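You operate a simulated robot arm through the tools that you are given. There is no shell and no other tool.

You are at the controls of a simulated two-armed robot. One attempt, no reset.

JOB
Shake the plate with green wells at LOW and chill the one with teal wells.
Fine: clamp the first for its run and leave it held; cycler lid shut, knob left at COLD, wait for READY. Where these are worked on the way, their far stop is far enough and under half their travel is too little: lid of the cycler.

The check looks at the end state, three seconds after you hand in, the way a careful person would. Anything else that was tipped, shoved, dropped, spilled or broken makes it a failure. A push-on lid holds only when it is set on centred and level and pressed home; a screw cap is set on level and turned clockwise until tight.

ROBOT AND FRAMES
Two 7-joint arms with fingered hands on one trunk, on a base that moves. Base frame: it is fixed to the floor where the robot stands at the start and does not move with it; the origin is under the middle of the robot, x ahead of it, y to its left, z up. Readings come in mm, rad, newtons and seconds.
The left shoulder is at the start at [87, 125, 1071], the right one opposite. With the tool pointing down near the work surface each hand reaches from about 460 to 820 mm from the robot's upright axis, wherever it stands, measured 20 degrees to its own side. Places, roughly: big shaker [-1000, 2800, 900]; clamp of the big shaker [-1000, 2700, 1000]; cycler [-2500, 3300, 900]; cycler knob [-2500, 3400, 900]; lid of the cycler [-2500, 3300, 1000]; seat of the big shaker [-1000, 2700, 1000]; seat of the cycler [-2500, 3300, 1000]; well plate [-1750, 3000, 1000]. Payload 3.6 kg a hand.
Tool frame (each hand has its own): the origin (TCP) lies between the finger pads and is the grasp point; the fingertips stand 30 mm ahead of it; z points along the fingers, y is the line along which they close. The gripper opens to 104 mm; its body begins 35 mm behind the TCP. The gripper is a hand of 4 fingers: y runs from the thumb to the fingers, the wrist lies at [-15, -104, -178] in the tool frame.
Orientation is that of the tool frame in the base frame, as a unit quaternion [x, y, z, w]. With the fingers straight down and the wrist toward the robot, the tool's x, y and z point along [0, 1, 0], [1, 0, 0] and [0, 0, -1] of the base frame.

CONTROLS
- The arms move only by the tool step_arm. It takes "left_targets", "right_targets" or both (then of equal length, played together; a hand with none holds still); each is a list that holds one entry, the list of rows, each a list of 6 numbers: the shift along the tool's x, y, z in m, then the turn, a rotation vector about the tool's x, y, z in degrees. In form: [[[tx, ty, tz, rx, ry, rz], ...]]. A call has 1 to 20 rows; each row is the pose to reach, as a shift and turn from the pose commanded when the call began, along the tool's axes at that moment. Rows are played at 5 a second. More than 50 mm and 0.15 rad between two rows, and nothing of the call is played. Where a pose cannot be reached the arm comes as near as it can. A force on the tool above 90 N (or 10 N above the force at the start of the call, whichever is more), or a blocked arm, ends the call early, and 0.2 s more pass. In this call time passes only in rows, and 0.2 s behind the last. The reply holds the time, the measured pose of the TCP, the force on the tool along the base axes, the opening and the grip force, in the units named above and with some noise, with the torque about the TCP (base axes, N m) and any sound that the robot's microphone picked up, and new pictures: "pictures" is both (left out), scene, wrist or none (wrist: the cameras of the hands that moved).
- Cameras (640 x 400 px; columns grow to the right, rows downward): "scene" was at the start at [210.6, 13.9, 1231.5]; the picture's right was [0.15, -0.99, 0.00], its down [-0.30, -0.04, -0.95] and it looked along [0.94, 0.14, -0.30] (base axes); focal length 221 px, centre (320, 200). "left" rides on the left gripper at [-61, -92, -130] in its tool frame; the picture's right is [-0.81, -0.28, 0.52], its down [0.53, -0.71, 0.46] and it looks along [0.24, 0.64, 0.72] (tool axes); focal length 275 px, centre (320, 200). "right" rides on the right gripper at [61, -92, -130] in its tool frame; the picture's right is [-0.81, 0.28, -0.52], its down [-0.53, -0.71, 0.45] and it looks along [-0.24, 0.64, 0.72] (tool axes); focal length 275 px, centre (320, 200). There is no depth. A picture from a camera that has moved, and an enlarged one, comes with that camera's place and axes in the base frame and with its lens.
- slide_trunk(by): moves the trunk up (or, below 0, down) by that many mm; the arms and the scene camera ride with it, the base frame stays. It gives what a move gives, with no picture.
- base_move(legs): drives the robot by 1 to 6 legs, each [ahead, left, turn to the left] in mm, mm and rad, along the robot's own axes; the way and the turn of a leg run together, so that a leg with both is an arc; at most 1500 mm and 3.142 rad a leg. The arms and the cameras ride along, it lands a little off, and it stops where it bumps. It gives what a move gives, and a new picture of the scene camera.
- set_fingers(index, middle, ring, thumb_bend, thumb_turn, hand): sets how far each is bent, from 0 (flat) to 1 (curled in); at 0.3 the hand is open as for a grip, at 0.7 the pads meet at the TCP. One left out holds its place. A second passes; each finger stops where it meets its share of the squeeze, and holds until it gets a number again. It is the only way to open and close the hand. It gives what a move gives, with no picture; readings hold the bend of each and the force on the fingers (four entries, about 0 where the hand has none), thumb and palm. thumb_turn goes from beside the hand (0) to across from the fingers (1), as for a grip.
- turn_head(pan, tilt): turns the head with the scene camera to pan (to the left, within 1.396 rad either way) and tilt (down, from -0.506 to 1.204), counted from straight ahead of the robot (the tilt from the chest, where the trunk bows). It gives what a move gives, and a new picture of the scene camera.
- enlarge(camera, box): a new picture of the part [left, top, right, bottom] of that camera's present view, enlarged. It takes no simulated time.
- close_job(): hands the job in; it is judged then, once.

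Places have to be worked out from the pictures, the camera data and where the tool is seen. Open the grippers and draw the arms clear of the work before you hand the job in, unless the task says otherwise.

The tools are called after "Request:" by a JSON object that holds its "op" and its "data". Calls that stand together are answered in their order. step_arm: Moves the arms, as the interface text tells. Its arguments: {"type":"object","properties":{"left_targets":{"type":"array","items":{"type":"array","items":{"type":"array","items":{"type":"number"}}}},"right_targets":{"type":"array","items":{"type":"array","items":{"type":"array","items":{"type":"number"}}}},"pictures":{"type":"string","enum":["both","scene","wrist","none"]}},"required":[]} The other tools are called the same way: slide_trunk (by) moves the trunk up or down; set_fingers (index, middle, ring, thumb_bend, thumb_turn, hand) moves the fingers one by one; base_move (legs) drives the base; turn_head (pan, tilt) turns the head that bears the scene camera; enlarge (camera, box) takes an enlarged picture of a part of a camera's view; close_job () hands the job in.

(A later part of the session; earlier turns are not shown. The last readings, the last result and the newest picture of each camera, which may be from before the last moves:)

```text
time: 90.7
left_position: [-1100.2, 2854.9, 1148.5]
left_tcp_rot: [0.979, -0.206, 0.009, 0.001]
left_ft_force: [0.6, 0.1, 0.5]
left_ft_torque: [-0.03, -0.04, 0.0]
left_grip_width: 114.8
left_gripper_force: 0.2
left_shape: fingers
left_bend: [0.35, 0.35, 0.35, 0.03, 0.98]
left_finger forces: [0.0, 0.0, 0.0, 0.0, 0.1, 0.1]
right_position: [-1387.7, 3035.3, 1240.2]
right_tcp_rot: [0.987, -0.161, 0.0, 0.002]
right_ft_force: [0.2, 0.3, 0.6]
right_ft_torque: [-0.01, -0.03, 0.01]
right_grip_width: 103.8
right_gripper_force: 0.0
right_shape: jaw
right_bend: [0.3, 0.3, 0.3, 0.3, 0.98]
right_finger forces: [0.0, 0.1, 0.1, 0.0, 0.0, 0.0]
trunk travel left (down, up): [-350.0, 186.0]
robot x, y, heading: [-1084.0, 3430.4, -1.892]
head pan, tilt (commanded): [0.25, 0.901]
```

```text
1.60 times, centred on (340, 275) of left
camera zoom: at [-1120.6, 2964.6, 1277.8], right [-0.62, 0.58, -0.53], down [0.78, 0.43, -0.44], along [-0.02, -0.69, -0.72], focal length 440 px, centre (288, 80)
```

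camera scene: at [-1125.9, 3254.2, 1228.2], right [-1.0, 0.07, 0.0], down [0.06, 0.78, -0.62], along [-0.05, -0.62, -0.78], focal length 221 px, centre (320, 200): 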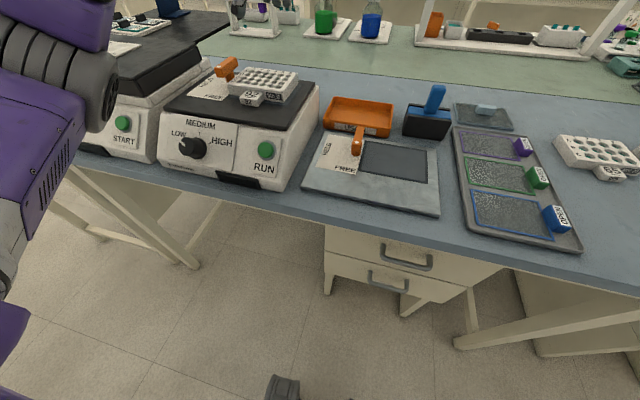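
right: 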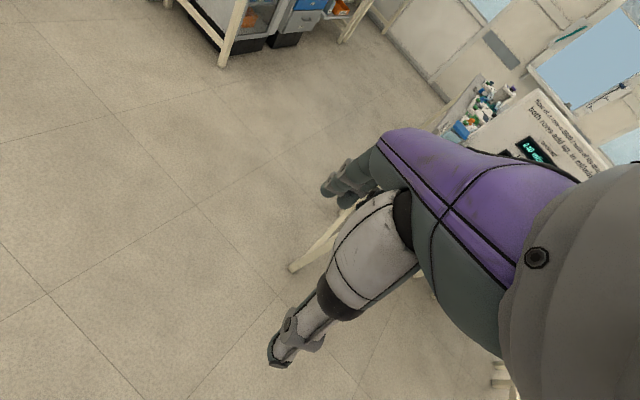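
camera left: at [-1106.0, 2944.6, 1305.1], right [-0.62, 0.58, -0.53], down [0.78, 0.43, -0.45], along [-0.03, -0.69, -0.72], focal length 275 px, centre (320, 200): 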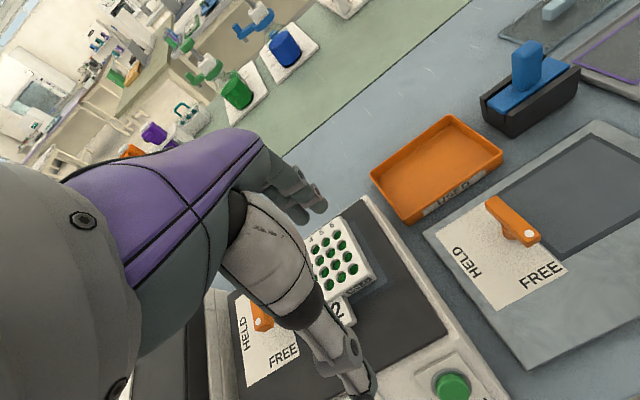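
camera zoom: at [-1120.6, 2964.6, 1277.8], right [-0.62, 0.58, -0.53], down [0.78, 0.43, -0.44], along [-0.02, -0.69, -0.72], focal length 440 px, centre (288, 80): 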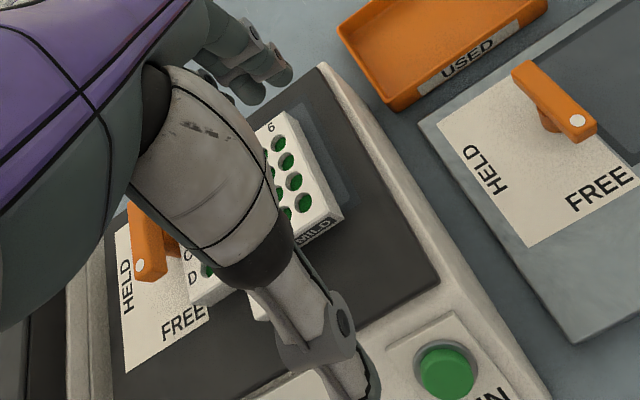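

The plate now sits ~8 mm left and ~14 mm near of the seat centre. For a better grasp I'll align the tool with the plate, set the hand to the symmetric 0.3 opening, and on closing hold the thumb fixed so only the fingers press the plate against it.

Request:
{"op": "set_fingers", "data": {"hand": "left", "index": 0.3, "middle": 0.3, "ring": 0.3, "thumb_bend": 0.27}}

Request:
{"op": "step_arm", "data": {"left_targets": [[[0.02, 0.025, 0, 0, 0, -1.5], [0.042, 0.05, 0.01, 0, 0, -3], [0.0618, 0.0744, 0.03, 0, 0, -5], [0.0618, 0.0744, 0.06, 0, 0, -5], [0.0618, 0.0744, 0.085, 0, 0, -5]]], "pictures": "none"}}

Request:
{"op": "enlarge", "data": {"camera": "scene", "box": [200, 30, 330, 120]}}

Request:
{"op": "enlarge", "data": {"camera": "right", "box": [0, 0, 160, 130]}}

Request:
{"op": "enlarge", "data": {"camera": "left", "box": [200, 150, 480, 400]}}

```text
time: 91.7
left_position: [-1099.3, 2854.2, 1149.1]
left_tcp_rot: [0.978, -0.206, 0.008, 0.001]
left_ft_force: [0.3, -0.1, -0.1]
left_ft_torque: [0.0, 0.02, -0.01]
left_grip_width: 105.7
left_gripper_force: 0.1
left_shape: fingers
left_bend: [0.3, 0.3, 0.3, 0.27, 0.98]
left_finger forces: [0.0, 0.1, 0.0, 0.0, 0.0, 0.0]
right_position: [-1386.3, 3035.1, 1239.1]
right_tcp_rot: [0.987, -0.16, 0.001, 0.001]
right_ft_force: [0.3, -0.2, 0.0]
right_ft_torque: [0.02, 0.02, -0.03]
right_grip_width: 103.7
right_gripper_force: 0.1
right_shape: jaw
right_bend: [0.3, 0.3, 0.3, 0.3, 0.98]
right_finger forces: [0.0, 0.0, 0.0, 0.1, 0.0, 0.0]
trunk travel left (down, up): [-350.0, 186.0]
robot x, y, heading: [-1086.6, 3432.0, -1.896]
head pan, tilt (commanded): [0.25, 0.901]
```

```text
time: 92.9
left_position: [-1071.9, 2759.2, 1064.3]
left_tcp_rot: [0.987, -0.163, 0.009, 0.001]
left_ft_force: [-0.3, -0.5, 0.2]
left_ft_torque: [0.0, -0.03, 0.01]
left_grip_width: 105.6
left_gripper_force: 0.0
left_shape: fingers
left_bend: [0.3, 0.3, 0.3, 0.27, 0.98]
left_finger forces: [0.0, 0.1, 0.0, 0.0, 0.1, 0.0]
right_position: [-1386.8, 3035.1, 1239.8]
right_tcp_rot: [0.987, -0.16, -0.001, 0.001]
right_ft_force: [-0.3, -0.7, -0.5]
right_ft_torque: [0.01, -0.02, 0.02]
right_grip_width: 103.6
right_gripper_force: 0.2
right_shape: jaw
right_bend: [0.3, 0.3, 0.3, 0.3, 0.98]
right_finger forces: [0.0, 0.0, 0.0, 0.0, 0.0, 0.0]
trunk travel left (down, up): [-350.0, 186.0]
robot x, y, heading: [-1083.6, 3428.6, -1.893]
head pan, tilt (commanded): [0.25, 0.901]
```

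```text
4.44 times, centred on (265, 75) of scene
camera zoom: at [-1125.7, 3253.3, 1228.1], right [-1.0, 0.07, 0.0], down [0.06, 0.78, -0.62], along [-0.05, -0.62, -0.78], focal length 984 px, centre (564, 756)
```

zoom: 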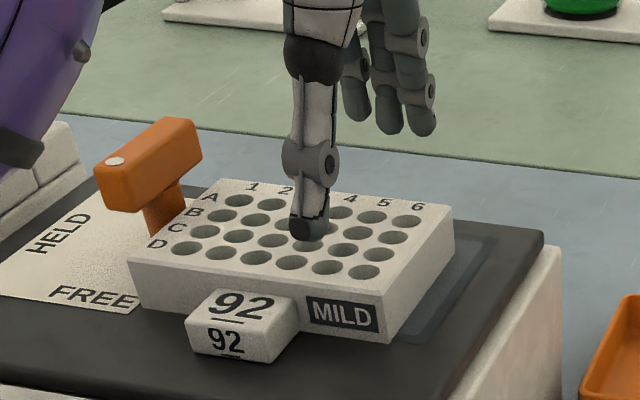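

```text
3.08 times, centred on (80, 65) of right
camera zoom: at [-1298.7, 3102.7, 1369.2], right [-0.86, 0.0, 0.52], down [-0.28, 0.84, -0.46], along [-0.44, -0.54, -0.72], focal length 847 px, centre (1058, 615)
```

zoom: 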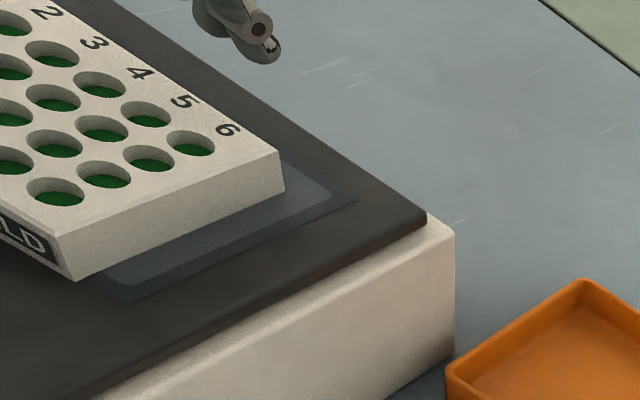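

```text
1.60 times, centred on (340, 275) of left
camera zoom: at [-1102.3, 2867.0, 1194.1], right [-0.67, 0.52, -0.53], down [0.74, 0.5, -0.45], along [0.03, -0.69, -0.72], focal length 440 px, centre (288, 80)
```

zoom: 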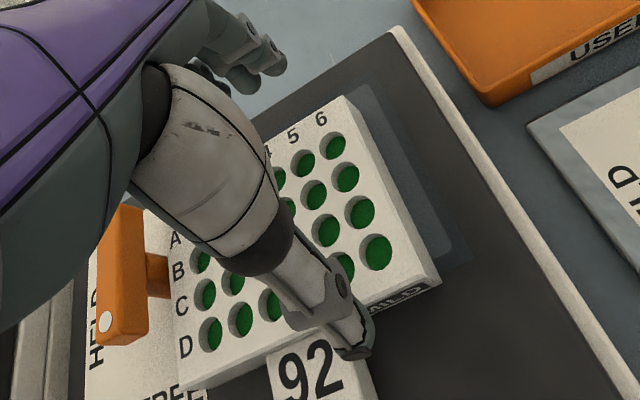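

The thumb will come down just right of the tab; I shift 4 mm further right and descend to z≈1027.

Request:
{"op": "step_arm", "data": {"left_targets": [[[-0.004, 0, 0.01, 0, 0, 0], [-0.004, 0, 0.02, 0, 0, 0], [-0.004, 0, 0.03, 0, 0, 0], [-0.004, 0, 0.037, 0, 0, 0]]], "pictures": "none"}}

Request:
{"op": "enlarge", "data": {"camera": "scene", "box": [200, 40, 330, 130]}}

Request:
{"op": "enlarge", "data": {"camera": "right", "box": [0, 0, 160, 130]}}

```text
time: 93.9
left_position: [-1075.0, 2760.6, 1028.7]
left_tcp_rot: [0.987, -0.163, 0.008, 0.002]
left_ft_force: [0.0, -0.4, -0.3]
left_ft_torque: [0.04, 0.01, 0.03]
left_grip_width: 105.7
left_gripper_force: 0.0
left_shape: fingers
left_bend: [0.3, 0.3, 0.3, 0.27, 0.98]
left_finger forces: [0.1, 0.1, 0.0, 0.1, 0.1, 0.1]
right_position: [-1386.1, 3034.8, 1239.1]
right_tcp_rot: [0.987, -0.16, -0.001, 0.001]
right_ft_force: [0.7, 1.1, 0.8]
right_ft_torque: [0.03, -0.03, 0.02]
right_grip_width: 103.9
right_gripper_force: 0.1
right_shape: jaw
right_bend: [0.3, 0.3, 0.3, 0.3, 0.98]
right_finger forces: [0.0, 0.0, 0.1, 0.1, 0.0, 0.0]
trunk travel left (down, up): [-350.0, 186.0]
robot x, y, heading: [-1088.9, 3430.5, -1.897]
head pan, tilt (commanded): [0.25, 0.901]
```

```text
4.44 times, centred on (265, 85) of scene
camera zoom: at [-1125.7, 3253.5, 1228.1], right [-1.0, 0.07, 0.0], down [0.06, 0.78, -0.62], along [-0.05, -0.62, -0.78], focal length 984 px, centre (564, 711)
```

zoom: 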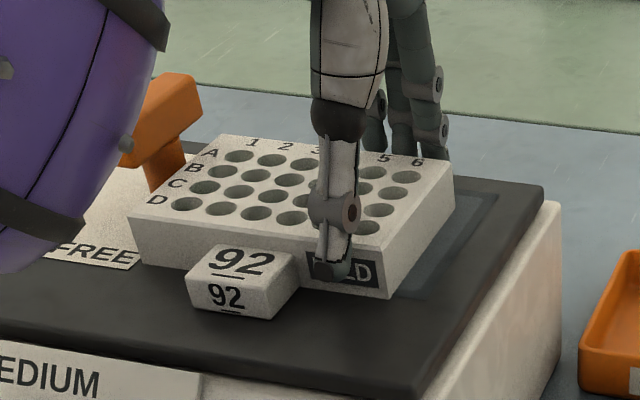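

```text
3.08 times, centred on (80, 65) of right
camera zoom: at [-1298.7, 3103.0, 1369.3], right [-0.86, 0.0, 0.52], down [-0.28, 0.84, -0.46], along [-0.44, -0.54, -0.72], focal length 847 px, centre (1058, 615)
```

zoom: 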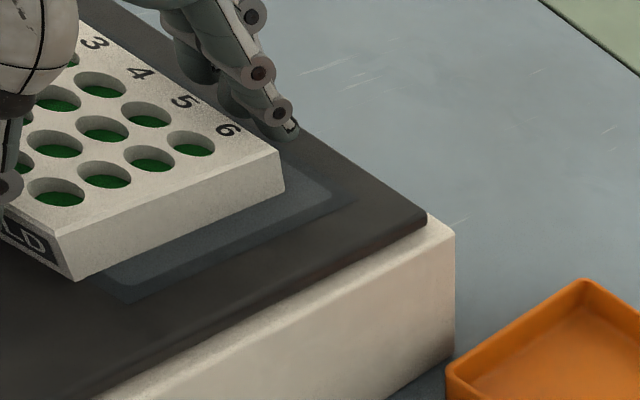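

The hand straddles the plate well. I close only the fingers, leaving the thumb holding its place.

Request:
{"op": "set_fingers", "data": {"hand": "left", "index": 0.7, "middle": 0.7, "ring": 0.7}}

Request:
{"op": "enlarge", "data": {"camera": "scene", "box": [200, 40, 330, 130]}}

Request:
{"op": "enlarge", "data": {"camera": "right", "box": [0, 0, 160, 130]}}

```text
time: 94.9
left_position: [-1075.3, 2760.7, 1030.0]
left_tcp_rot: [0.986, -0.164, 0.008, 0.003]
left_ft_force: [0.3, -1.7, 12.0]
left_ft_torque: [1.11, -0.33, 0.01]
left_grip_width: 76.3
left_gripper_force: 12.0
left_shape: fingers
left_bend: [0.66, 0.67, 0.67, 0.08, 0.96]
left_finger forces: [3.1, 2.8, 2.3, 0.0, 15.9, 0.1]
right_position: [-1387.6, 3036.5, 1240.1]
right_tcp_rot: [0.987, -0.161, 0.0, 0.001]
right_ft_force: [0.6, -0.5, -0.3]
right_ft_torque: [-0.01, -0.01, 0.01]
right_grip_width: 103.8
right_gripper_force: 0.0
right_shape: jaw
right_bend: [0.3, 0.3, 0.3, 0.3, 0.98]
right_finger forces: [0.0, 0.0, 0.0, 0.1, 0.1, 0.0]
trunk travel left (down, up): [-350.0, 186.0]
robot x, y, heading: [-1084.1, 3428.3, -1.896]
head pan, tilt (commanded): [0.25, 0.901]
```

```text
4.44 times, centred on (265, 85) of scene
camera zoom: at [-1125.9, 3254.2, 1228.2], right [-1.0, 0.07, 0.0], down [0.06, 0.78, -0.62], along [-0.05, -0.62, -0.78], focal length 984 px, centre (564, 711)
```

zoom: 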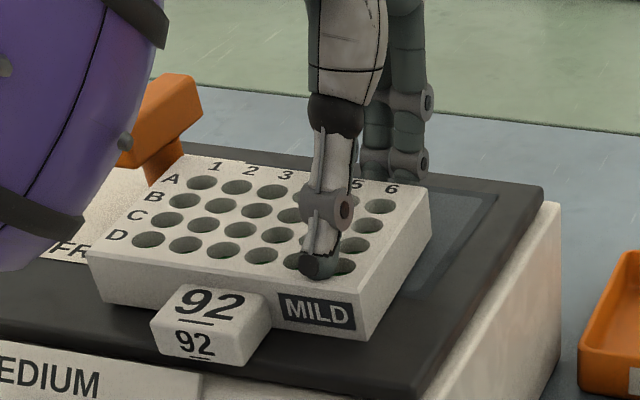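

```text
3.08 times, centred on (80, 65) of right
camera zoom: at [-1298.9, 3103.8, 1369.5], right [-0.86, 0.0, 0.52], down [-0.28, 0.84, -0.46], along [-0.44, -0.54, -0.72], focal length 847 px, centre (1058, 615)
```

zoom: 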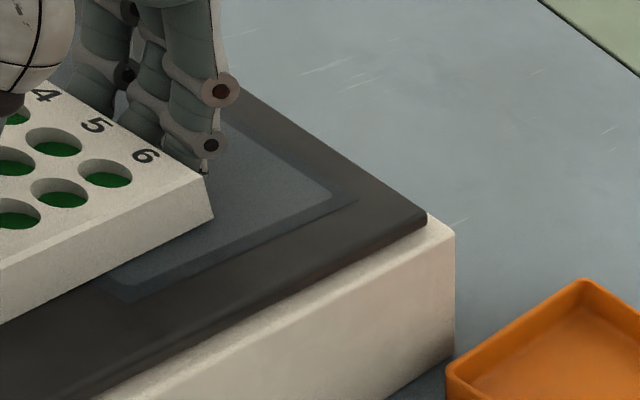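

The held thumb yields when fingers push. The first grasp (all digits commanded together from a symmetric opening) worked, so I open, lift, and re-align to repeat that.

Request:
{"op": "set_fingers", "data": {"hand": "left", "index": 0.35, "middle": 0.35, "ring": 0.35, "thumb_bend": 0.0}}

Request:
{"op": "step_arm", "data": {"left_targets": [[[0, 0, -0.01, 0, 0, 0], [0, 0, -0.03, 0, 0, 0], [0, 0, -0.045, 0, 0, 0]]], "pictures": "none"}}

Request:
{"op": "set_fingers", "data": {"hand": "left", "index": 0.3, "middle": 0.3, "ring": 0.3, "thumb_bend": 0.3}}

Request:
{"op": "enlarge", "data": {"camera": "scene", "box": [200, 40, 330, 130]}}

Request:
{"op": "enlarge", "data": {"camera": "right", "box": [0, 0, 160, 130]}}

Request:
{"op": "enlarge", "data": {"camera": "left", "box": [200, 150, 480, 400]}}

```text
time: 95.9
left_position: [-1076.3, 2760.8, 1029.3]
left_tcp_rot: [0.986, -0.164, 0.009, 0.003]
left_ft_force: [-1.7, -0.8, 5.4]
left_ft_torque: [0.42, -0.1, 0.07]
left_grip_width: 117.4
left_gripper_force: 3.0
left_shape: fingers
left_bend: [0.35, 0.35, 0.35, 0.0, 0.97]
left_finger forces: [0.1, 0.1, 0.0, 0.1, 6.0, 0.0]
right_position: [-1386.7, 3035.2, 1239.3]
right_tcp_rot: [0.987, -0.16, 0.0, 0.001]
right_ft_force: [0.4, -0.3, -0.1]
right_ft_torque: [0.01, 0.04, 0.01]
right_grip_width: 103.8
right_gripper_force: 0.1
right_shape: jaw
right_bend: [0.3, 0.3, 0.3, 0.3, 0.98]
right_finger forces: [0.0, 0.0, 0.0, 0.1, 0.0, 0.0]
trunk travel left (down, up): [-350.0, 186.0]
robot x, y, heading: [-1085.6, 3428.2, -1.895]
head pan, tilt (commanded): [0.25, 0.901]
```

```text
time: 96.7
left_position: [-1076.1, 2762.3, 1072.0]
left_tcp_rot: [0.987, -0.163, 0.009, 0.002]
left_ft_force: [0.3, -0.9, -0.1]
left_ft_torque: [0.02, -0.02, -0.01]
left_grip_width: 116.3
left_gripper_force: 0.0
left_shape: fingers
left_bend: [0.35, 0.35, 0.35, 0.0, 0.97]
left_finger forces: [0.1, 0.1, 0.0, 0.2, 0.1, 0.1]
right_position: [-1386.7, 3035.3, 1238.5]
right_tcp_rot: [0.987, -0.161, 0.0, 0.001]
right_ft_force: [0.9, 0.4, 0.0]
right_ft_torque: [0.0, 0.03, -0.01]
right_grip_width: 103.4
right_gripper_force: 0.1
right_shape: jaw
right_bend: [0.3, 0.3, 0.3, 0.3, 0.98]
right_finger forces: [0.0, 0.1, 0.0, 0.0, 0.0, 0.0]
trunk travel left (down, up): [-350.0, 186.0]
robot x, y, heading: [-1087.2, 3430.0, -1.894]
head pan, tilt (commanded): [0.25, 0.901]
```

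```text
time: 97.7
left_position: [-1076.5, 2761.1, 1071.5]
left_tcp_rot: [0.987, -0.163, 0.009, 0.002]
left_ft_force: [-0.2, 0.0, 0.3]
left_ft_torque: [0.04, -0.01, 0.01]
left_grip_width: 103.3
left_gripper_force: 0.0
left_shape: fingers
left_bend: [0.3, 0.3, 0.3, 0.3, 0.97]
left_finger forces: [0.0, 0.0, 0.0, 0.0, 0.1, 0.0]
right_position: [-1386.2, 3034.2, 1239.0]
right_tcp_rot: [0.987, -0.161, -0.001, 0.001]
right_ft_force: [-0.1, -0.5, 0.6]
right_ft_torque: [0.0, 0.03, 0.02]
right_grip_width: 103.5
right_gripper_force: 0.0
right_shape: jaw
right_bend: [0.3, 0.3, 0.3, 0.3, 0.98]
right_finger forces: [0.0, 0.1, 0.0, 0.1, 0.1, 0.0]
trunk travel left (down, up): [-350.0, 186.0]
robot x, y, heading: [-1085.8, 3428.7, -1.892]
head pan, tilt (commanded): [0.25, 0.901]
```

```text
4.44 times, centred on (265, 85) of scene
camera zoom: at [-1125.7, 3253.5, 1228.1], right [-1.0, 0.07, 0.0], down [0.06, 0.78, -0.62], along [-0.05, -0.62, -0.78], focal length 984 px, centre (564, 711)
```

zoom: 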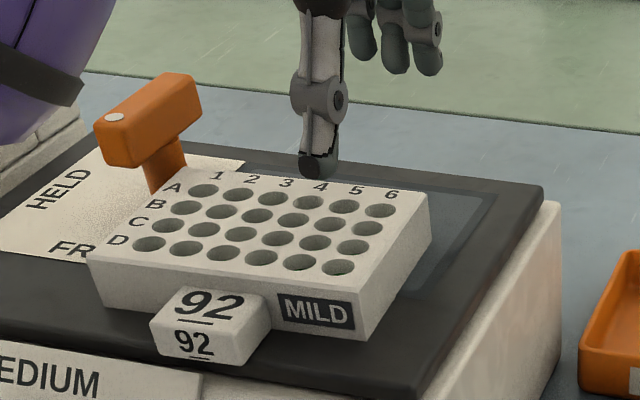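

```text
3.08 times, centred on (80, 65) of right
camera zoom: at [-1298.7, 3103.0, 1369.3], right [-0.86, 0.0, 0.52], down [-0.28, 0.84, -0.46], along [-0.44, -0.54, -0.72], focal length 847 px, centre (1058, 615)
```

zoom: 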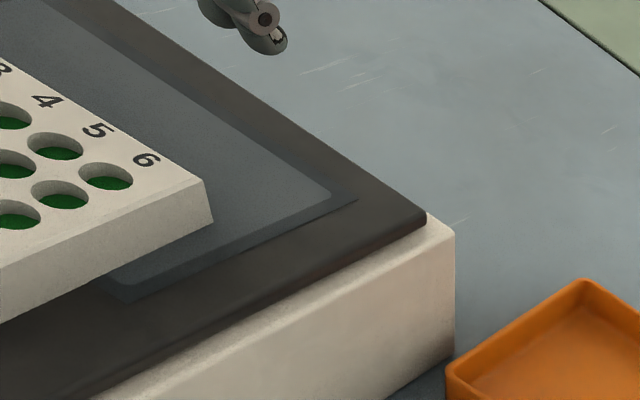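

```text
1.60 times, centred on (340, 275) of left
camera zoom: at [-1106.4, 2869.4, 1202.2], right [-0.67, 0.52, -0.53], down [0.74, 0.5, -0.45], along [0.03, -0.69, -0.72], focal length 440 px, centre (288, 80)
```

zoom: 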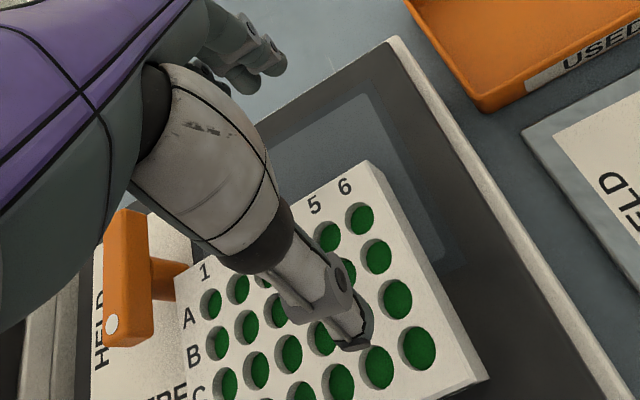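

Plate centre is now ≈(-1022, 2785). I move the hand 36 mm back toward me, turn 1.5°, and descend over it symmetrically.

Request:
{"op": "step_arm", "data": {"left_targets": [[[0, -0.02, 0, 0, 0, -0.7], [0, -0.036, 0.0, 0, 0, -1.5], [0, -0.036, 0.015, 0, 0, -1.5], [0, -0.036, 0.03, 0, 0, -1.5], [0, -0.036, 0.044, 0, 0, -1.5]]], "pictures": "none"}}

Request:
{"op": "enlarge", "data": {"camera": "scene", "box": [200, 40, 330, 130]}}

Request:
{"op": "enlarge", "data": {"camera": "left", "box": [200, 150, 480, 400]}}

```text
time: 98.9
left_position: [-1063.8, 2794.3, 1028.7]
left_tcp_rot: [0.989, -0.151, 0.008, 0.003]
left_ft_force: [-0.5, 0.9, 0.0]
left_ft_torque: [0.05, -0.01, 0.0]
left_grip_width: 103.3
left_gripper_force: 0.6
left_shape: fingers
left_bend: [0.3, 0.3, 0.3, 0.3, 0.97]
left_finger forces: [0.0, 0.0, 0.0, 0.1, 0.3, 0.0]
right_position: [-1387.3, 3036.4, 1239.2]
right_tcp_rot: [0.987, -0.161, 0.0, 0.001]
right_ft_force: [-0.1, -0.8, 0.1]
right_ft_torque: [-0.02, -0.03, 0.01]
right_grip_width: 103.7
right_gripper_force: 0.1
right_shape: jaw
right_bend: [0.3, 0.3, 0.3, 0.3, 0.98]
right_finger forces: [0.0, 0.1, 0.0, 0.0, 0.0, 0.0]
trunk travel left (down, up): [-350.0, 186.0]
robot x, y, heading: [-1084.5, 3429.2, -1.893]
head pan, tilt (commanded): [0.25, 0.901]
```

```text
4.44 times, centred on (265, 85) of scene
camera zoom: at [-1125.7, 3253.5, 1228.1], right [-1.0, 0.07, 0.0], down [0.06, 0.78, -0.62], along [-0.05, -0.62, -0.78], focal length 984 px, centre (564, 711)
```

zoom: 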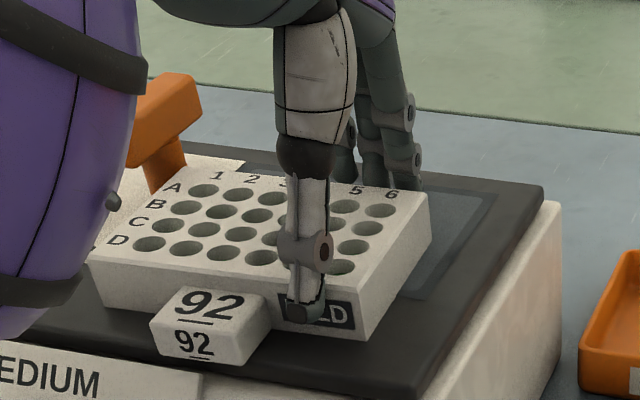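

```text
1.60 times, centred on (340, 275) of left
camera zoom: at [-1096.5, 2901.8, 1158.2], right [-0.68, 0.5, -0.53], down [0.73, 0.52, -0.45], along [0.05, -0.69, -0.72], focal length 440 px, centre (288, 80)
```

zoom: 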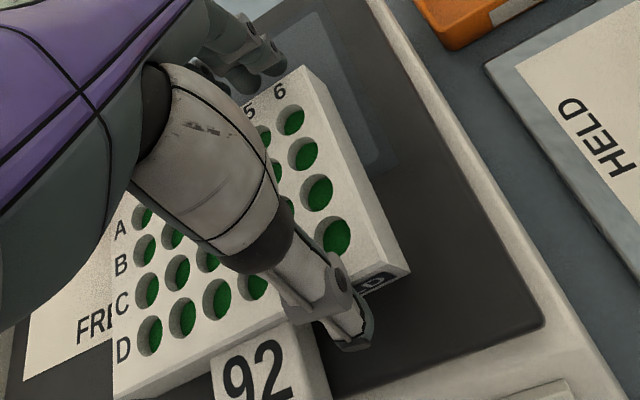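

Hand is straddling the plate symmetrically with the thumb beside the tab. I close all digits together as in the first grasp.

Request:
{"op": "set_fingers", "data": {"hand": "left", "index": 0.7, "middle": 0.7, "ring": 0.7, "thumb_bend": 0.7}}

Request:
{"op": "enlarge", "data": {"camera": "scene", "box": [200, 40, 330, 130]}}

Request:
{"op": "enlarge", "data": {"camera": "left", "box": [200, 150, 480, 400]}}

```text
time: 99.9
left_position: [-1062.9, 2794.1, 1030.4]
left_tcp_rot: [0.989, -0.15, 0.009, 0.003]
left_ft_force: [-1.4, -5.0, 8.3]
left_ft_torque: [-0.5, 0.06, -0.09]
left_grip_width: 89.7
left_gripper_force: 27.7
left_shape: fingers
left_bend: [0.48, 0.54, 0.54, 0.27, 0.93]
left_finger forces: [11.0, 10.1, 10.4, 0.0, 23.9, 0.1]
right_position: [-1386.3, 3033.8, 1240.1]
right_tcp_rot: [0.987, -0.161, 0.0, 0.001]
right_ft_force: [0.8, -1.3, -0.4]
right_ft_torque: [0.0, -0.01, -0.04]
right_grip_width: 103.9
right_gripper_force: 0.1
right_shape: jaw
right_bend: [0.3, 0.3, 0.3, 0.3, 0.98]
right_finger forces: [0.0, 0.0, 0.1, 0.0, 0.0, 0.0]
trunk travel left (down, up): [-350.0, 186.0]
robot x, y, heading: [-1088.0, 3430.0, -1.897]
head pan, tilt (commanded): [0.25, 0.901]
```

```text
4.44 times, centred on (265, 85) of scene
camera zoom: at [-1126.0, 3253.6, 1228.1], right [-1.0, 0.07, 0.0], down [0.06, 0.78, -0.62], along [-0.05, -0.62, -0.78], focal length 984 px, centre (564, 711)
```

zoom: 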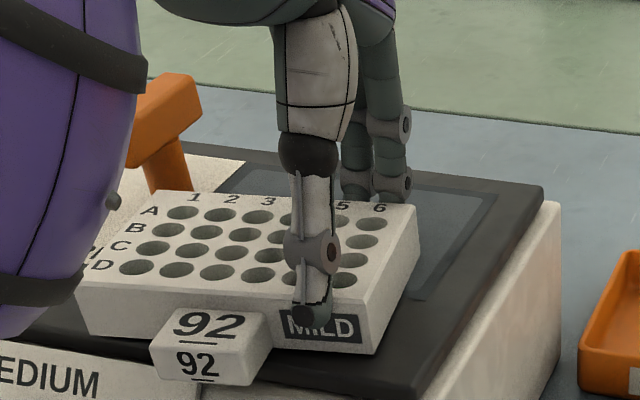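

```text
1.60 times, centred on (340, 275) of left
camera zoom: at [-1096.9, 2901.8, 1158.7], right [-0.68, 0.5, -0.53], down [0.73, 0.52, -0.45], along [0.05, -0.69, -0.72], focal length 440 px, centre (288, 80)
```

zoom: 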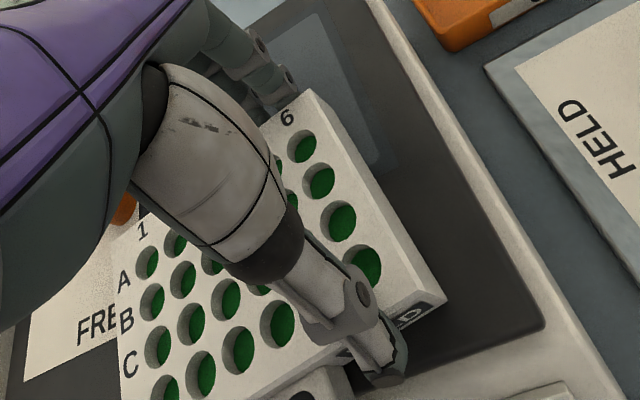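

A firm 27.7 N grip. I lift 25 mm to measure the plate's pose relative to the seat.

Request:
{"op": "step_arm", "data": {"left_targets": [[[0, 0, -0.01, 0, 0, 0], [0, 0, -0.025, 0, 0, 0]]], "pictures": "none"}}

Request:
{"op": "enlarge", "data": {"camera": "scene", "box": [200, 40, 330, 130]}}

Request:
{"op": "enlarge", "data": {"camera": "right", "box": [0, 0, 160, 130]}}

```text
time: 100.5
left_position: [-1064.3, 2795.1, 1051.9]
left_tcp_rot: [0.989, -0.15, 0.009, 0.002]
left_ft_force: [-0.3, -0.6, -0.8]
left_ft_torque: [-0.01, 0.05, 0.04]
left_grip_width: 90.0
left_gripper_force: 26.4
left_shape: fingers
left_bend: [0.5, 0.55, 0.55, 0.26, 0.93]
left_finger forces: [10.0, 8.9, 9.2, 0.0, 25.2, 0.1]
right_position: [-1386.2, 3035.2, 1239.3]
right_tcp_rot: [0.987, -0.161, 0.0, 0.001]
right_ft_force: [-0.9, 0.0, 0.4]
right_ft_torque: [0.02, -0.01, -0.01]
right_grip_width: 103.9
right_gripper_force: 0.0
right_shape: jaw
right_bend: [0.3, 0.3, 0.3, 0.3, 0.98]
right_finger forces: [0.1, 0.0, 0.1, 0.1, 0.0, 0.0]
trunk travel left (down, up): [-350.0, 186.0]
robot x, y, heading: [-1085.9, 3431.4, -1.899]
head pan, tilt (commanded): [0.25, 0.901]
```

```text
4.44 times, centred on (265, 85) of scene
camera zoom: at [-1125.9, 3253.6, 1228.1], right [-1.0, 0.07, 0.0], down [0.06, 0.78, -0.62], along [-0.05, -0.62, -0.78], focal length 984 px, centre (564, 711)
```

zoom: 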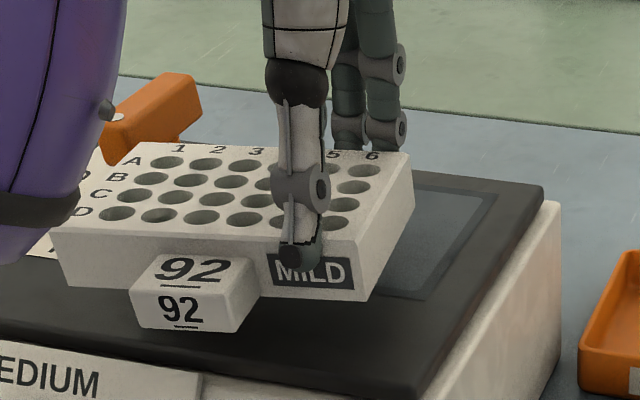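

```text
3.08 times, centred on (80, 65) of right
camera zoom: at [-1298.9, 3103.1, 1369.2], right [-0.86, 0.0, 0.52], down [-0.28, 0.84, -0.46], along [-0.44, -0.54, -0.72], focal length 847 px, centre (1058, 615)
```

zoom: 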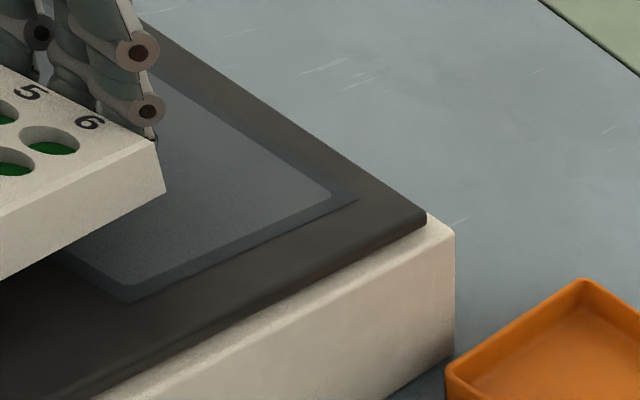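

The plate is yawed ~8° to the seat and held with its centre 36 mm left / 28 mm near of the TCP. I raise it, rotate −7.8°, translate over the seat, and stop ~20 mm above for a check.

Request:
{"op": "step_arm", "data": {"left_targets": [[[0, 0, -0.03, 0, 0, 3.9], [0, 0.0, -0.035, 0, 0, 7.8], [-0.003, 0.035, -0.035, 0, 0, 7.8], [-0.0063, 0.0676, -0.035, 0, 0, 7.8], [-0.0063, 0.0676, -0.015, 0, 0, 7.8]]], "pictures": "none"}}

Request:
{"op": "enlarge", "data": {"camera": "scene", "box": [200, 40, 330, 130]}}

Request:
{"op": "enlarge", "data": {"camera": "right", "box": [0, 0, 160, 130]}}

```text
time: 101.7
left_position: [-1090.4, 2732.6, 1068.0]
left_tcp_rot: [0.976, -0.217, 0.009, 0.002]
left_ft_force: [0.8, -0.8, -1.3]
left_ft_torque: [-0.01, 0.04, -0.01]
left_grip_width: 89.9
left_gripper_force: 26.5
left_shape: fingers
left_bend: [0.5, 0.55, 0.56, 0.26, 0.93]
left_finger forces: [10.0, 8.8, 9.1, 0.0, 25.0, 0.0]
right_position: [-1385.1, 3035.9, 1238.7]
right_tcp_rot: [0.987, -0.161, -0.001, 0.0]
right_ft_force: [-0.2, 0.2, 0.7]
right_ft_torque: [-0.03, 0.01, -0.01]
right_grip_width: 103.7
right_gripper_force: 0.0
right_shape: jaw
right_bend: [0.3, 0.3, 0.3, 0.3, 0.98]
right_finger forces: [0.1, 0.1, 0.0, 0.0, 0.0, 0.0]
trunk travel left (down, up): [-350.0, 186.0]
robot x, y, heading: [-1086.2, 3431.2, -1.899]
head pan, tilt (commanded): [0.25, 0.901]
```

```text
4.44 times, centred on (265, 85) of scene
camera zoom: at [-1125.4, 3253.3, 1228.0], right [-1.0, 0.07, 0.0], down [0.06, 0.78, -0.62], along [-0.05, -0.62, -0.78], focal length 984 px, centre (564, 711)
```

zoom: 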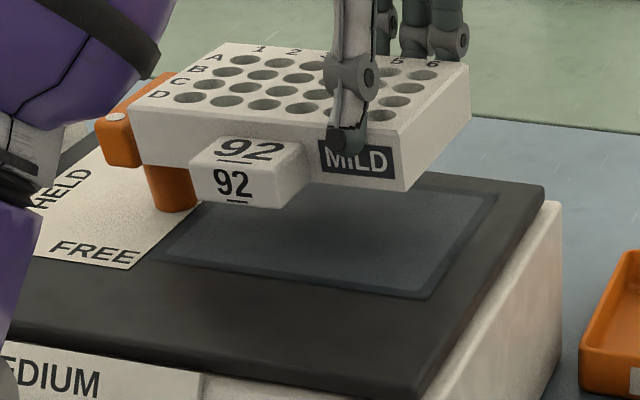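

```text
3.08 times, centred on (80, 65) of right
camera zoom: at [-1298.4, 3102.8, 1369.2], right [-0.86, 0.0, 0.52], down [-0.28, 0.84, -0.46], along [-0.44, -0.54, -0.72], focal length 847 px, centre (1058, 615)
```

zoom: 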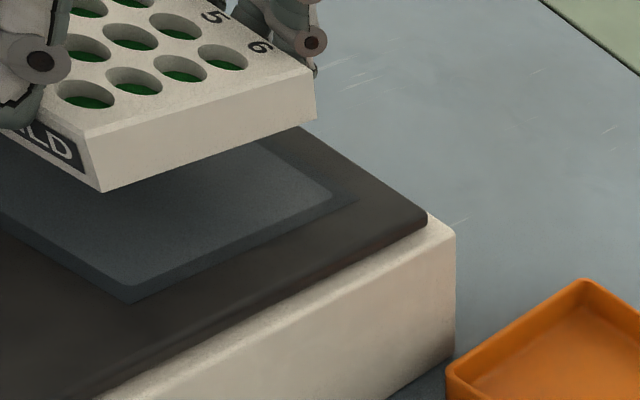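

The plate is now centred in depth, ~1.5 mm too far right, with its left side drooping ~2°. I correct these and descend to just above contact.

Request:
{"op": "step_arm", "data": {"left_targets": [[[0.0015, 0, 0.01, 0, 1.5, -0.5], [0.0015, 0, 0.02, 0, 1.5, -0.5], [0.0015, 0, 0.03, 0, 1.5, -0.5], [0.0015, 0, 0.036, 0, 1.5, -0.5]]], "pictures": "none"}}

Request:
{"op": "enlarge", "data": {"camera": "scene", "box": [200, 40, 330, 130]}}

Request:
{"op": "enlarge", "data": {"camera": "right", "box": [0, 0, 160, 130]}}

```text
time: 102.7
left_position: [-1087.9, 2732.2, 1032.9]
left_tcp_rot: [0.977, -0.213, 0.021, 0.005]
left_ft_force: [0.5, 0.4, -0.3]
left_ft_torque: [0.02, 0.05, -0.01]
left_grip_width: 89.9
left_gripper_force: 26.3
left_shape: fingers
left_bend: [0.5, 0.55, 0.56, 0.26, 0.93]
left_finger forces: [10.1, 8.8, 9.0, 0.0, 25.0, 0.0]
right_position: [-1386.4, 3036.2, 1239.1]
right_tcp_rot: [0.987, -0.161, 0.0, 0.001]
right_ft_force: [-0.3, -0.6, -0.5]
right_ft_torque: [0.02, 0.0, 0.0]
right_grip_width: 103.7
right_gripper_force: 0.1
right_shape: jaw
right_bend: [0.3, 0.3, 0.3, 0.3, 0.98]
right_finger forces: [0.0, 0.0, 0.0, 0.0, 0.0, 0.0]
trunk travel left (down, up): [-350.0, 186.0]
robot x, y, heading: [-1084.2, 3431.0, -1.894]
head pan, tilt (commanded): [0.25, 0.901]
```

```text
4.44 times, centred on (265, 85) of scene
camera zoom: at [-1125.7, 3253.4, 1228.1], right [-1.0, 0.07, 0.0], down [0.06, 0.78, -0.62], along [-0.05, -0.62, -0.78], focal length 984 px, centre (564, 711)
```

zoom: 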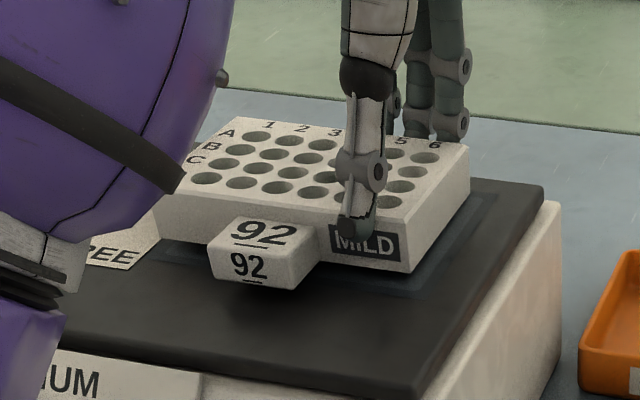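

```text
3.08 times, centred on (80, 65) of right
camera zoom: at [-1298.7, 3102.9, 1369.3], right [-0.86, 0.0, 0.52], down [-0.28, 0.84, -0.46], along [-0.44, -0.54, -0.72], focal length 847 px, centre (1058, 615)
```

zoom: 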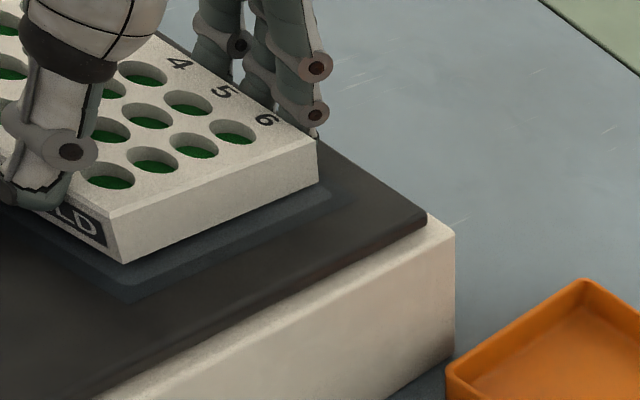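

The plate is aligned and centred to within ~1 mm. I lower in small steps until a light contact.

Request:
{"op": "step_arm", "data": {"left_targets": [[[0, 0, 0.002, 0, 0, 0], [0, 0, 0.004, 0, 0, 0]]], "pictures": "none"}}

```text
time: 103.3
left_position: [-1088.6, 2731.9, 1029.8]
left_tcp_rot: [0.977, -0.213, 0.021, 0.005]
left_ft_force: [0.7, 0.0, 1.9]
left_ft_torque: [-0.05, 0.05, 0.01]
left_grip_width: 90.0
left_gripper_force: 26.2
left_shape: fingers
left_bend: [0.5, 0.55, 0.56, 0.26, 0.93]
left_finger forces: [10.2, 8.8, 8.9, 0.0, 25.2, 0.0]
right_position: [-1386.9, 3035.6, 1238.4]
right_tcp_rot: [0.987, -0.162, 0.0, 0.001]
right_ft_force: [-0.2, -0.1, -0.3]
right_ft_torque: [0.0, -0.02, -0.02]
right_grip_width: 103.6
right_gripper_force: 0.1
right_shape: jaw
right_bend: [0.3, 0.3, 0.3, 0.3, 0.98]
right_finger forces: [0.1, 0.1, 0.1, 0.0, 0.0, 0.0]
trunk travel left (down, up): [-350.0, 186.0]
robot x, y, heading: [-1083.3, 3429.8, -1.895]
head pan, tilt (commanded): [0.25, 0.901]
```

Light contact (≈2 N) appears — likely the fingertips reaching the black top with the plate a few mm above it. I relax the grip gradually and evenly so the plate settles straight down.

Request:
{"op": "set_fingers", "data": {"hand": "left", "index": 0.48, "middle": 0.53, "ring": 0.535, "thumb_bend": 0.25}}

Request:
{"op": "enlarge", "data": {"camera": "right", "box": [0, 0, 160, 130]}}

Request:
{"op": "enlarge", "data": {"camera": "scene", "box": [200, 40, 330, 130]}}

```text
time: 104.3
left_position: [-1089.1, 2731.7, 1029.2]
left_tcp_rot: [0.977, -0.213, 0.021, 0.005]
left_ft_force: [0.0, 0.4, 0.2]
left_ft_torque: [-0.07, 0.01, 0.02]
left_grip_width: 93.8
left_gripper_force: 5.5
left_shape: fingers
left_bend: [0.48, 0.5, 0.51, 0.18, 0.96]
left_finger forces: [0.3, 2.9, 2.3, 0.0, 5.2, 0.0]
right_position: [-1386.7, 3034.6, 1239.7]
right_tcp_rot: [0.987, -0.161, 0.0, 0.001]
right_ft_force: [0.6, 0.1, -1.2]
right_ft_torque: [-0.02, 0.01, -0.03]
right_grip_width: 103.5
right_gripper_force: 0.0
right_shape: jaw
right_bend: [0.3, 0.3, 0.3, 0.3, 0.98]
right_finger forces: [0.1, 0.0, 0.1, 0.0, 0.1, 0.0]
trunk travel left (down, up): [-350.0, 186.0]
robot x, y, heading: [-1089.1, 3431.6, -1.896]
head pan, tilt (commanded): [0.25, 0.901]
```

```text
3.08 times, centred on (80, 65) of right
camera zoom: at [-1298.6, 3103.2, 1369.3], right [-0.86, 0.0, 0.52], down [-0.28, 0.84, -0.46], along [-0.44, -0.54, -0.72], focal length 847 px, centre (1058, 615)
```

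zoom: 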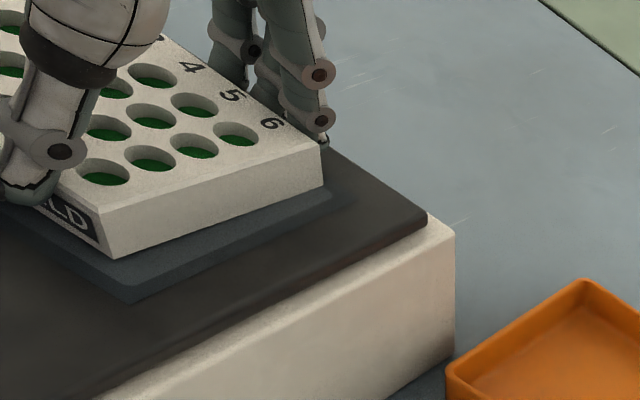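

```text
4.44 times, centred on (265, 85) of scene
camera zoom: at [-1125.7, 3253.7, 1228.1], right [-1.0, 0.07, 0.0], down [0.06, 0.78, -0.62], along [-0.05, -0.62, -0.78], focal length 984 px, centre (564, 711)
```

zoom: 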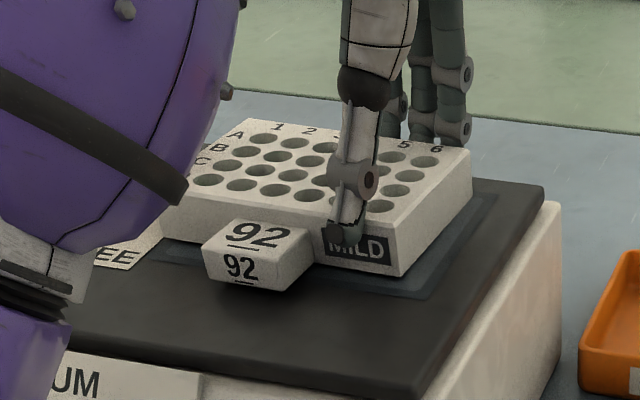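

The index let go first and the plate turned ~3° clockwise while settling. It is still lightly held (5.5 N), so I re-tighten the grip here before correcting the yaw.

Request:
{"op": "set_fingers", "data": {"hand": "left", "index": 0.7, "middle": 0.7, "ring": 0.7, "thumb_bend": 0.7}}

Request:
{"op": "enlarge", "data": {"camera": "right", "box": [0, 0, 160, 130]}}

Request:
{"op": "enlarge", "data": {"camera": "scene", "box": [200, 40, 330, 130]}}

```text
time: 105.3
left_position: [-1090.9, 2732.3, 1031.5]
left_tcp_rot: [0.977, -0.213, 0.02, 0.006]
left_ft_force: [-3.8, -7.3, 17.2]
left_ft_torque: [1.36, -0.57, 0.05]
left_grip_width: 77.1
left_gripper_force: 17.4
left_shape: fingers
left_bend: [0.63, 0.66, 0.66, 0.13, 0.96]
left_finger forces: [4.4, 4.5, 3.3, 0.1, 22.2, 0.1]
right_position: [-1386.6, 3036.3, 1238.5]
right_tcp_rot: [0.987, -0.161, 0.0, 0.0]
right_ft_force: [0.3, -0.3, 0.8]
right_ft_torque: [0.0, -0.03, 0.0]
right_grip_width: 103.7
right_gripper_force: 0.0
right_shape: jaw
right_bend: [0.3, 0.3, 0.3, 0.3, 0.98]
right_finger forces: [0.0, 0.0, 0.1, 0.0, 0.0, 0.0]
trunk travel left (down, up): [-350.0, 186.0]
robot x, y, heading: [-1087.7, 3435.6, -1.899]
head pan, tilt (commanded): [0.25, 0.901]
```

```text
3.08 times, centred on (80, 65) of right
camera zoom: at [-1299.3, 3103.6, 1369.4], right [-0.86, 0.0, 0.52], down [-0.28, 0.84, -0.46], along [-0.44, -0.54, -0.72], focal length 847 px, centre (1058, 615)
```

zoom: 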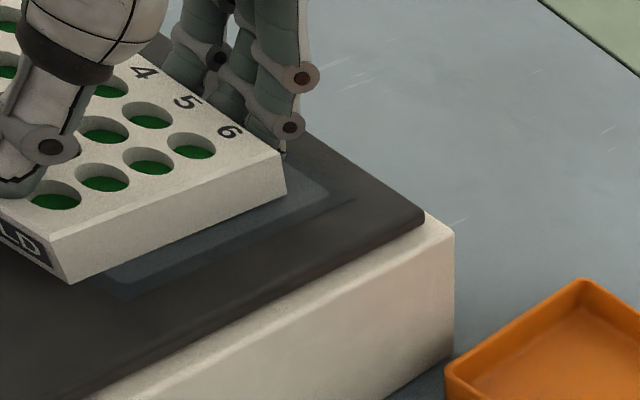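

```text
4.44 times, centred on (265, 85) of scene
camera zoom: at [-1126.3, 3254.0, 1228.2], right [-1.0, 0.07, 0.0], down [0.06, 0.78, -0.62], along [-0.05, -0.62, -0.78], focal length 984 px, centre (564, 711)
```

zoom: 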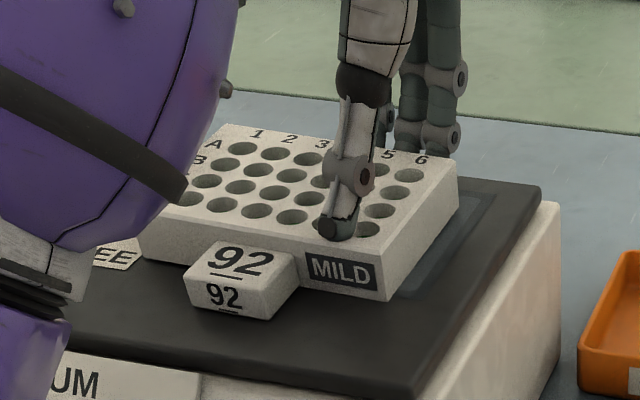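

Again the fingers won over the thumb. The good grasps occurred when the thumb met the plate first from a symmetric 0.3 opening, so I open, lift, and set up that way again, gripping a little higher on the plate.

Request:
{"op": "set_fingers", "data": {"hand": "left", "index": 0.35, "middle": 0.35, "ring": 0.35, "thumb_bend": 0.0}}

Request:
{"op": "step_arm", "data": {"left_targets": [[[0, 0, -0.01, 0, 0, 0], [0, 0, -0.03, 0, -1, 0], [0, 0, -0.045, 0, -2, 0]]], "pictures": "none"}}

Request:
{"op": "set_fingers", "data": {"hand": "left", "index": 0.3, "middle": 0.3, "ring": 0.3, "thumb_bend": 0.3}}

Request:
{"op": "enlarge", "data": {"camera": "right", "box": [0, 0, 160, 130]}}

Request:
{"op": "enlarge", "data": {"camera": "scene", "box": [200, 40, 330, 130]}}

```text
time: 106.3
left_position: [-1089.1, 2731.2, 1029.7]
left_tcp_rot: [0.977, -0.213, 0.021, 0.004]
left_ft_force: [-3.6, -3.8, 8.7]
left_ft_torque: [0.54, -0.27, 0.16]
left_grip_width: 114.8
left_gripper_force: 4.4
left_shape: fingers
left_bend: [0.35, 0.35, 0.35, 0.0, 0.97]
left_finger forces: [0.0, 0.0, 0.1, 0.1, 9.3, 0.1]
right_position: [-1387.1, 3035.2, 1238.3]
right_tcp_rot: [0.987, -0.161, -0.001, 0.001]
right_ft_force: [0.1, 0.0, 0.2]
right_ft_torque: [0.02, -0.02, -0.01]
right_grip_width: 103.7
right_gripper_force: 0.1
right_shape: jaw
right_bend: [0.3, 0.3, 0.3, 0.3, 0.98]
right_finger forces: [0.0, 0.1, 0.1, 0.1, 0.0, 0.0]
trunk travel left (down, up): [-350.0, 186.0]
robot x, y, heading: [-1085.5, 3432.0, -1.893]
head pan, tilt (commanded): [0.25, 0.901]
```

```text
time: 107.1
left_position: [-1090.8, 2733.7, 1074.7]
left_tcp_rot: [0.977, -0.212, 0.005, 0.0]
left_ft_force: [-0.3, -0.1, 0.5]
left_ft_torque: [-0.02, 0.01, -0.03]
left_grip_width: 115.9
left_gripper_force: 0.1
left_shape: fingers
left_bend: [0.35, 0.35, 0.35, 0.0, 0.97]
left_finger forces: [0.0, 0.1, 0.0, 0.0, 0.0, 0.0]
right_position: [-1386.7, 3034.8, 1238.6]
right_tcp_rot: [0.987, -0.161, 0.0, 0.001]
right_ft_force: [0.3, -0.3, -0.2]
right_ft_torque: [-0.05, 0.01, 0.0]
right_grip_width: 103.4
right_gripper_force: 0.1
right_shape: jaw
right_bend: [0.3, 0.3, 0.3, 0.3, 0.98]
right_finger forces: [0.0, 0.0, 0.0, 0.0, 0.1, 0.0]
trunk travel left (down, up): [-350.0, 186.0]
robot x, y, heading: [-1086.1, 3430.5, -1.895]
head pan, tilt (commanded): [0.25, 0.901]
```

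```text
time: 108.1
left_position: [-1089.5, 2733.8, 1075.4]
left_tcp_rot: [0.977, -0.213, 0.004, 0.002]
left_ft_force: [0.5, -1.4, -0.4]
left_ft_torque: [-0.01, 0.02, 0.0]
left_grip_width: 103.3
left_gripper_force: 0.1
left_shape: fingers
left_bend: [0.3, 0.3, 0.3, 0.3, 0.97]
left_finger forces: [0.0, 0.0, 0.0, 0.0, 0.1, 0.0]
right_position: [-1386.4, 3035.0, 1239.1]
right_tcp_rot: [0.987, -0.161, -0.001, 0.0]
right_ft_force: [0.1, -0.4, 0.5]
right_ft_torque: [0.02, 0.0, 0.01]
right_grip_width: 103.4
right_gripper_force: 0.0
right_shape: jaw
right_bend: [0.3, 0.3, 0.3, 0.3, 0.98]
right_finger forces: [0.0, 0.0, 0.1, 0.1, 0.0, 0.0]
trunk travel left (down, up): [-350.0, 186.0]
robot x, y, heading: [-1084.5, 3430.9, -1.896]
head pan, tilt (commanded): [0.25, 0.901]
```

```text
3.08 times, centred on (80, 65) of right
camera zoom: at [-1298.7, 3103.0, 1369.3], right [-0.86, 0.0, 0.52], down [-0.28, 0.84, -0.46], along [-0.44, -0.54, -0.72], focal length 847 px, centre (1058, 615)
```

zoom: 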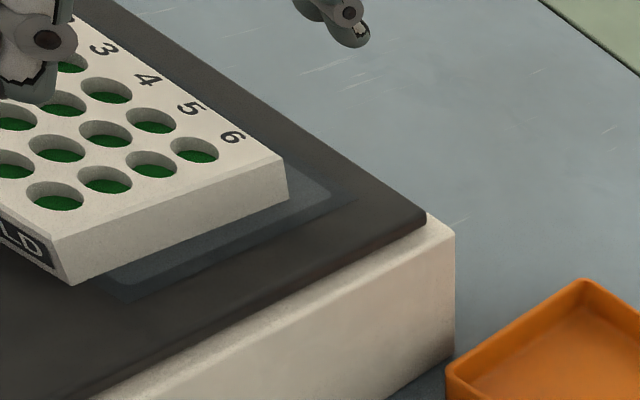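

```text
4.44 times, centred on (265, 85) of scene
camera zoom: at [-1125.8, 3253.5, 1228.1], right [-1.0, 0.07, 0.0], down [0.06, 0.78, -0.62], along [-0.05, -0.62, -0.78], focal length 984 px, centre (564, 711)
```

zoom: 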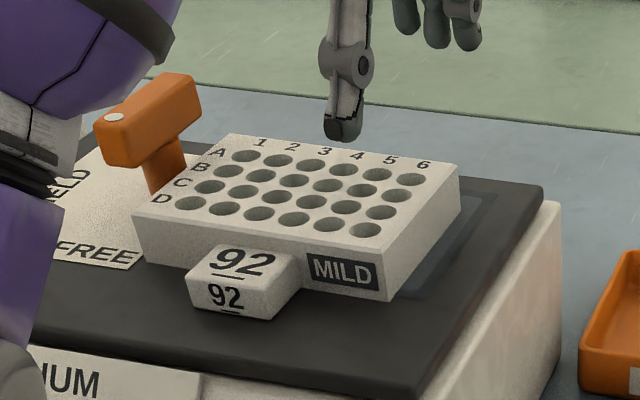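

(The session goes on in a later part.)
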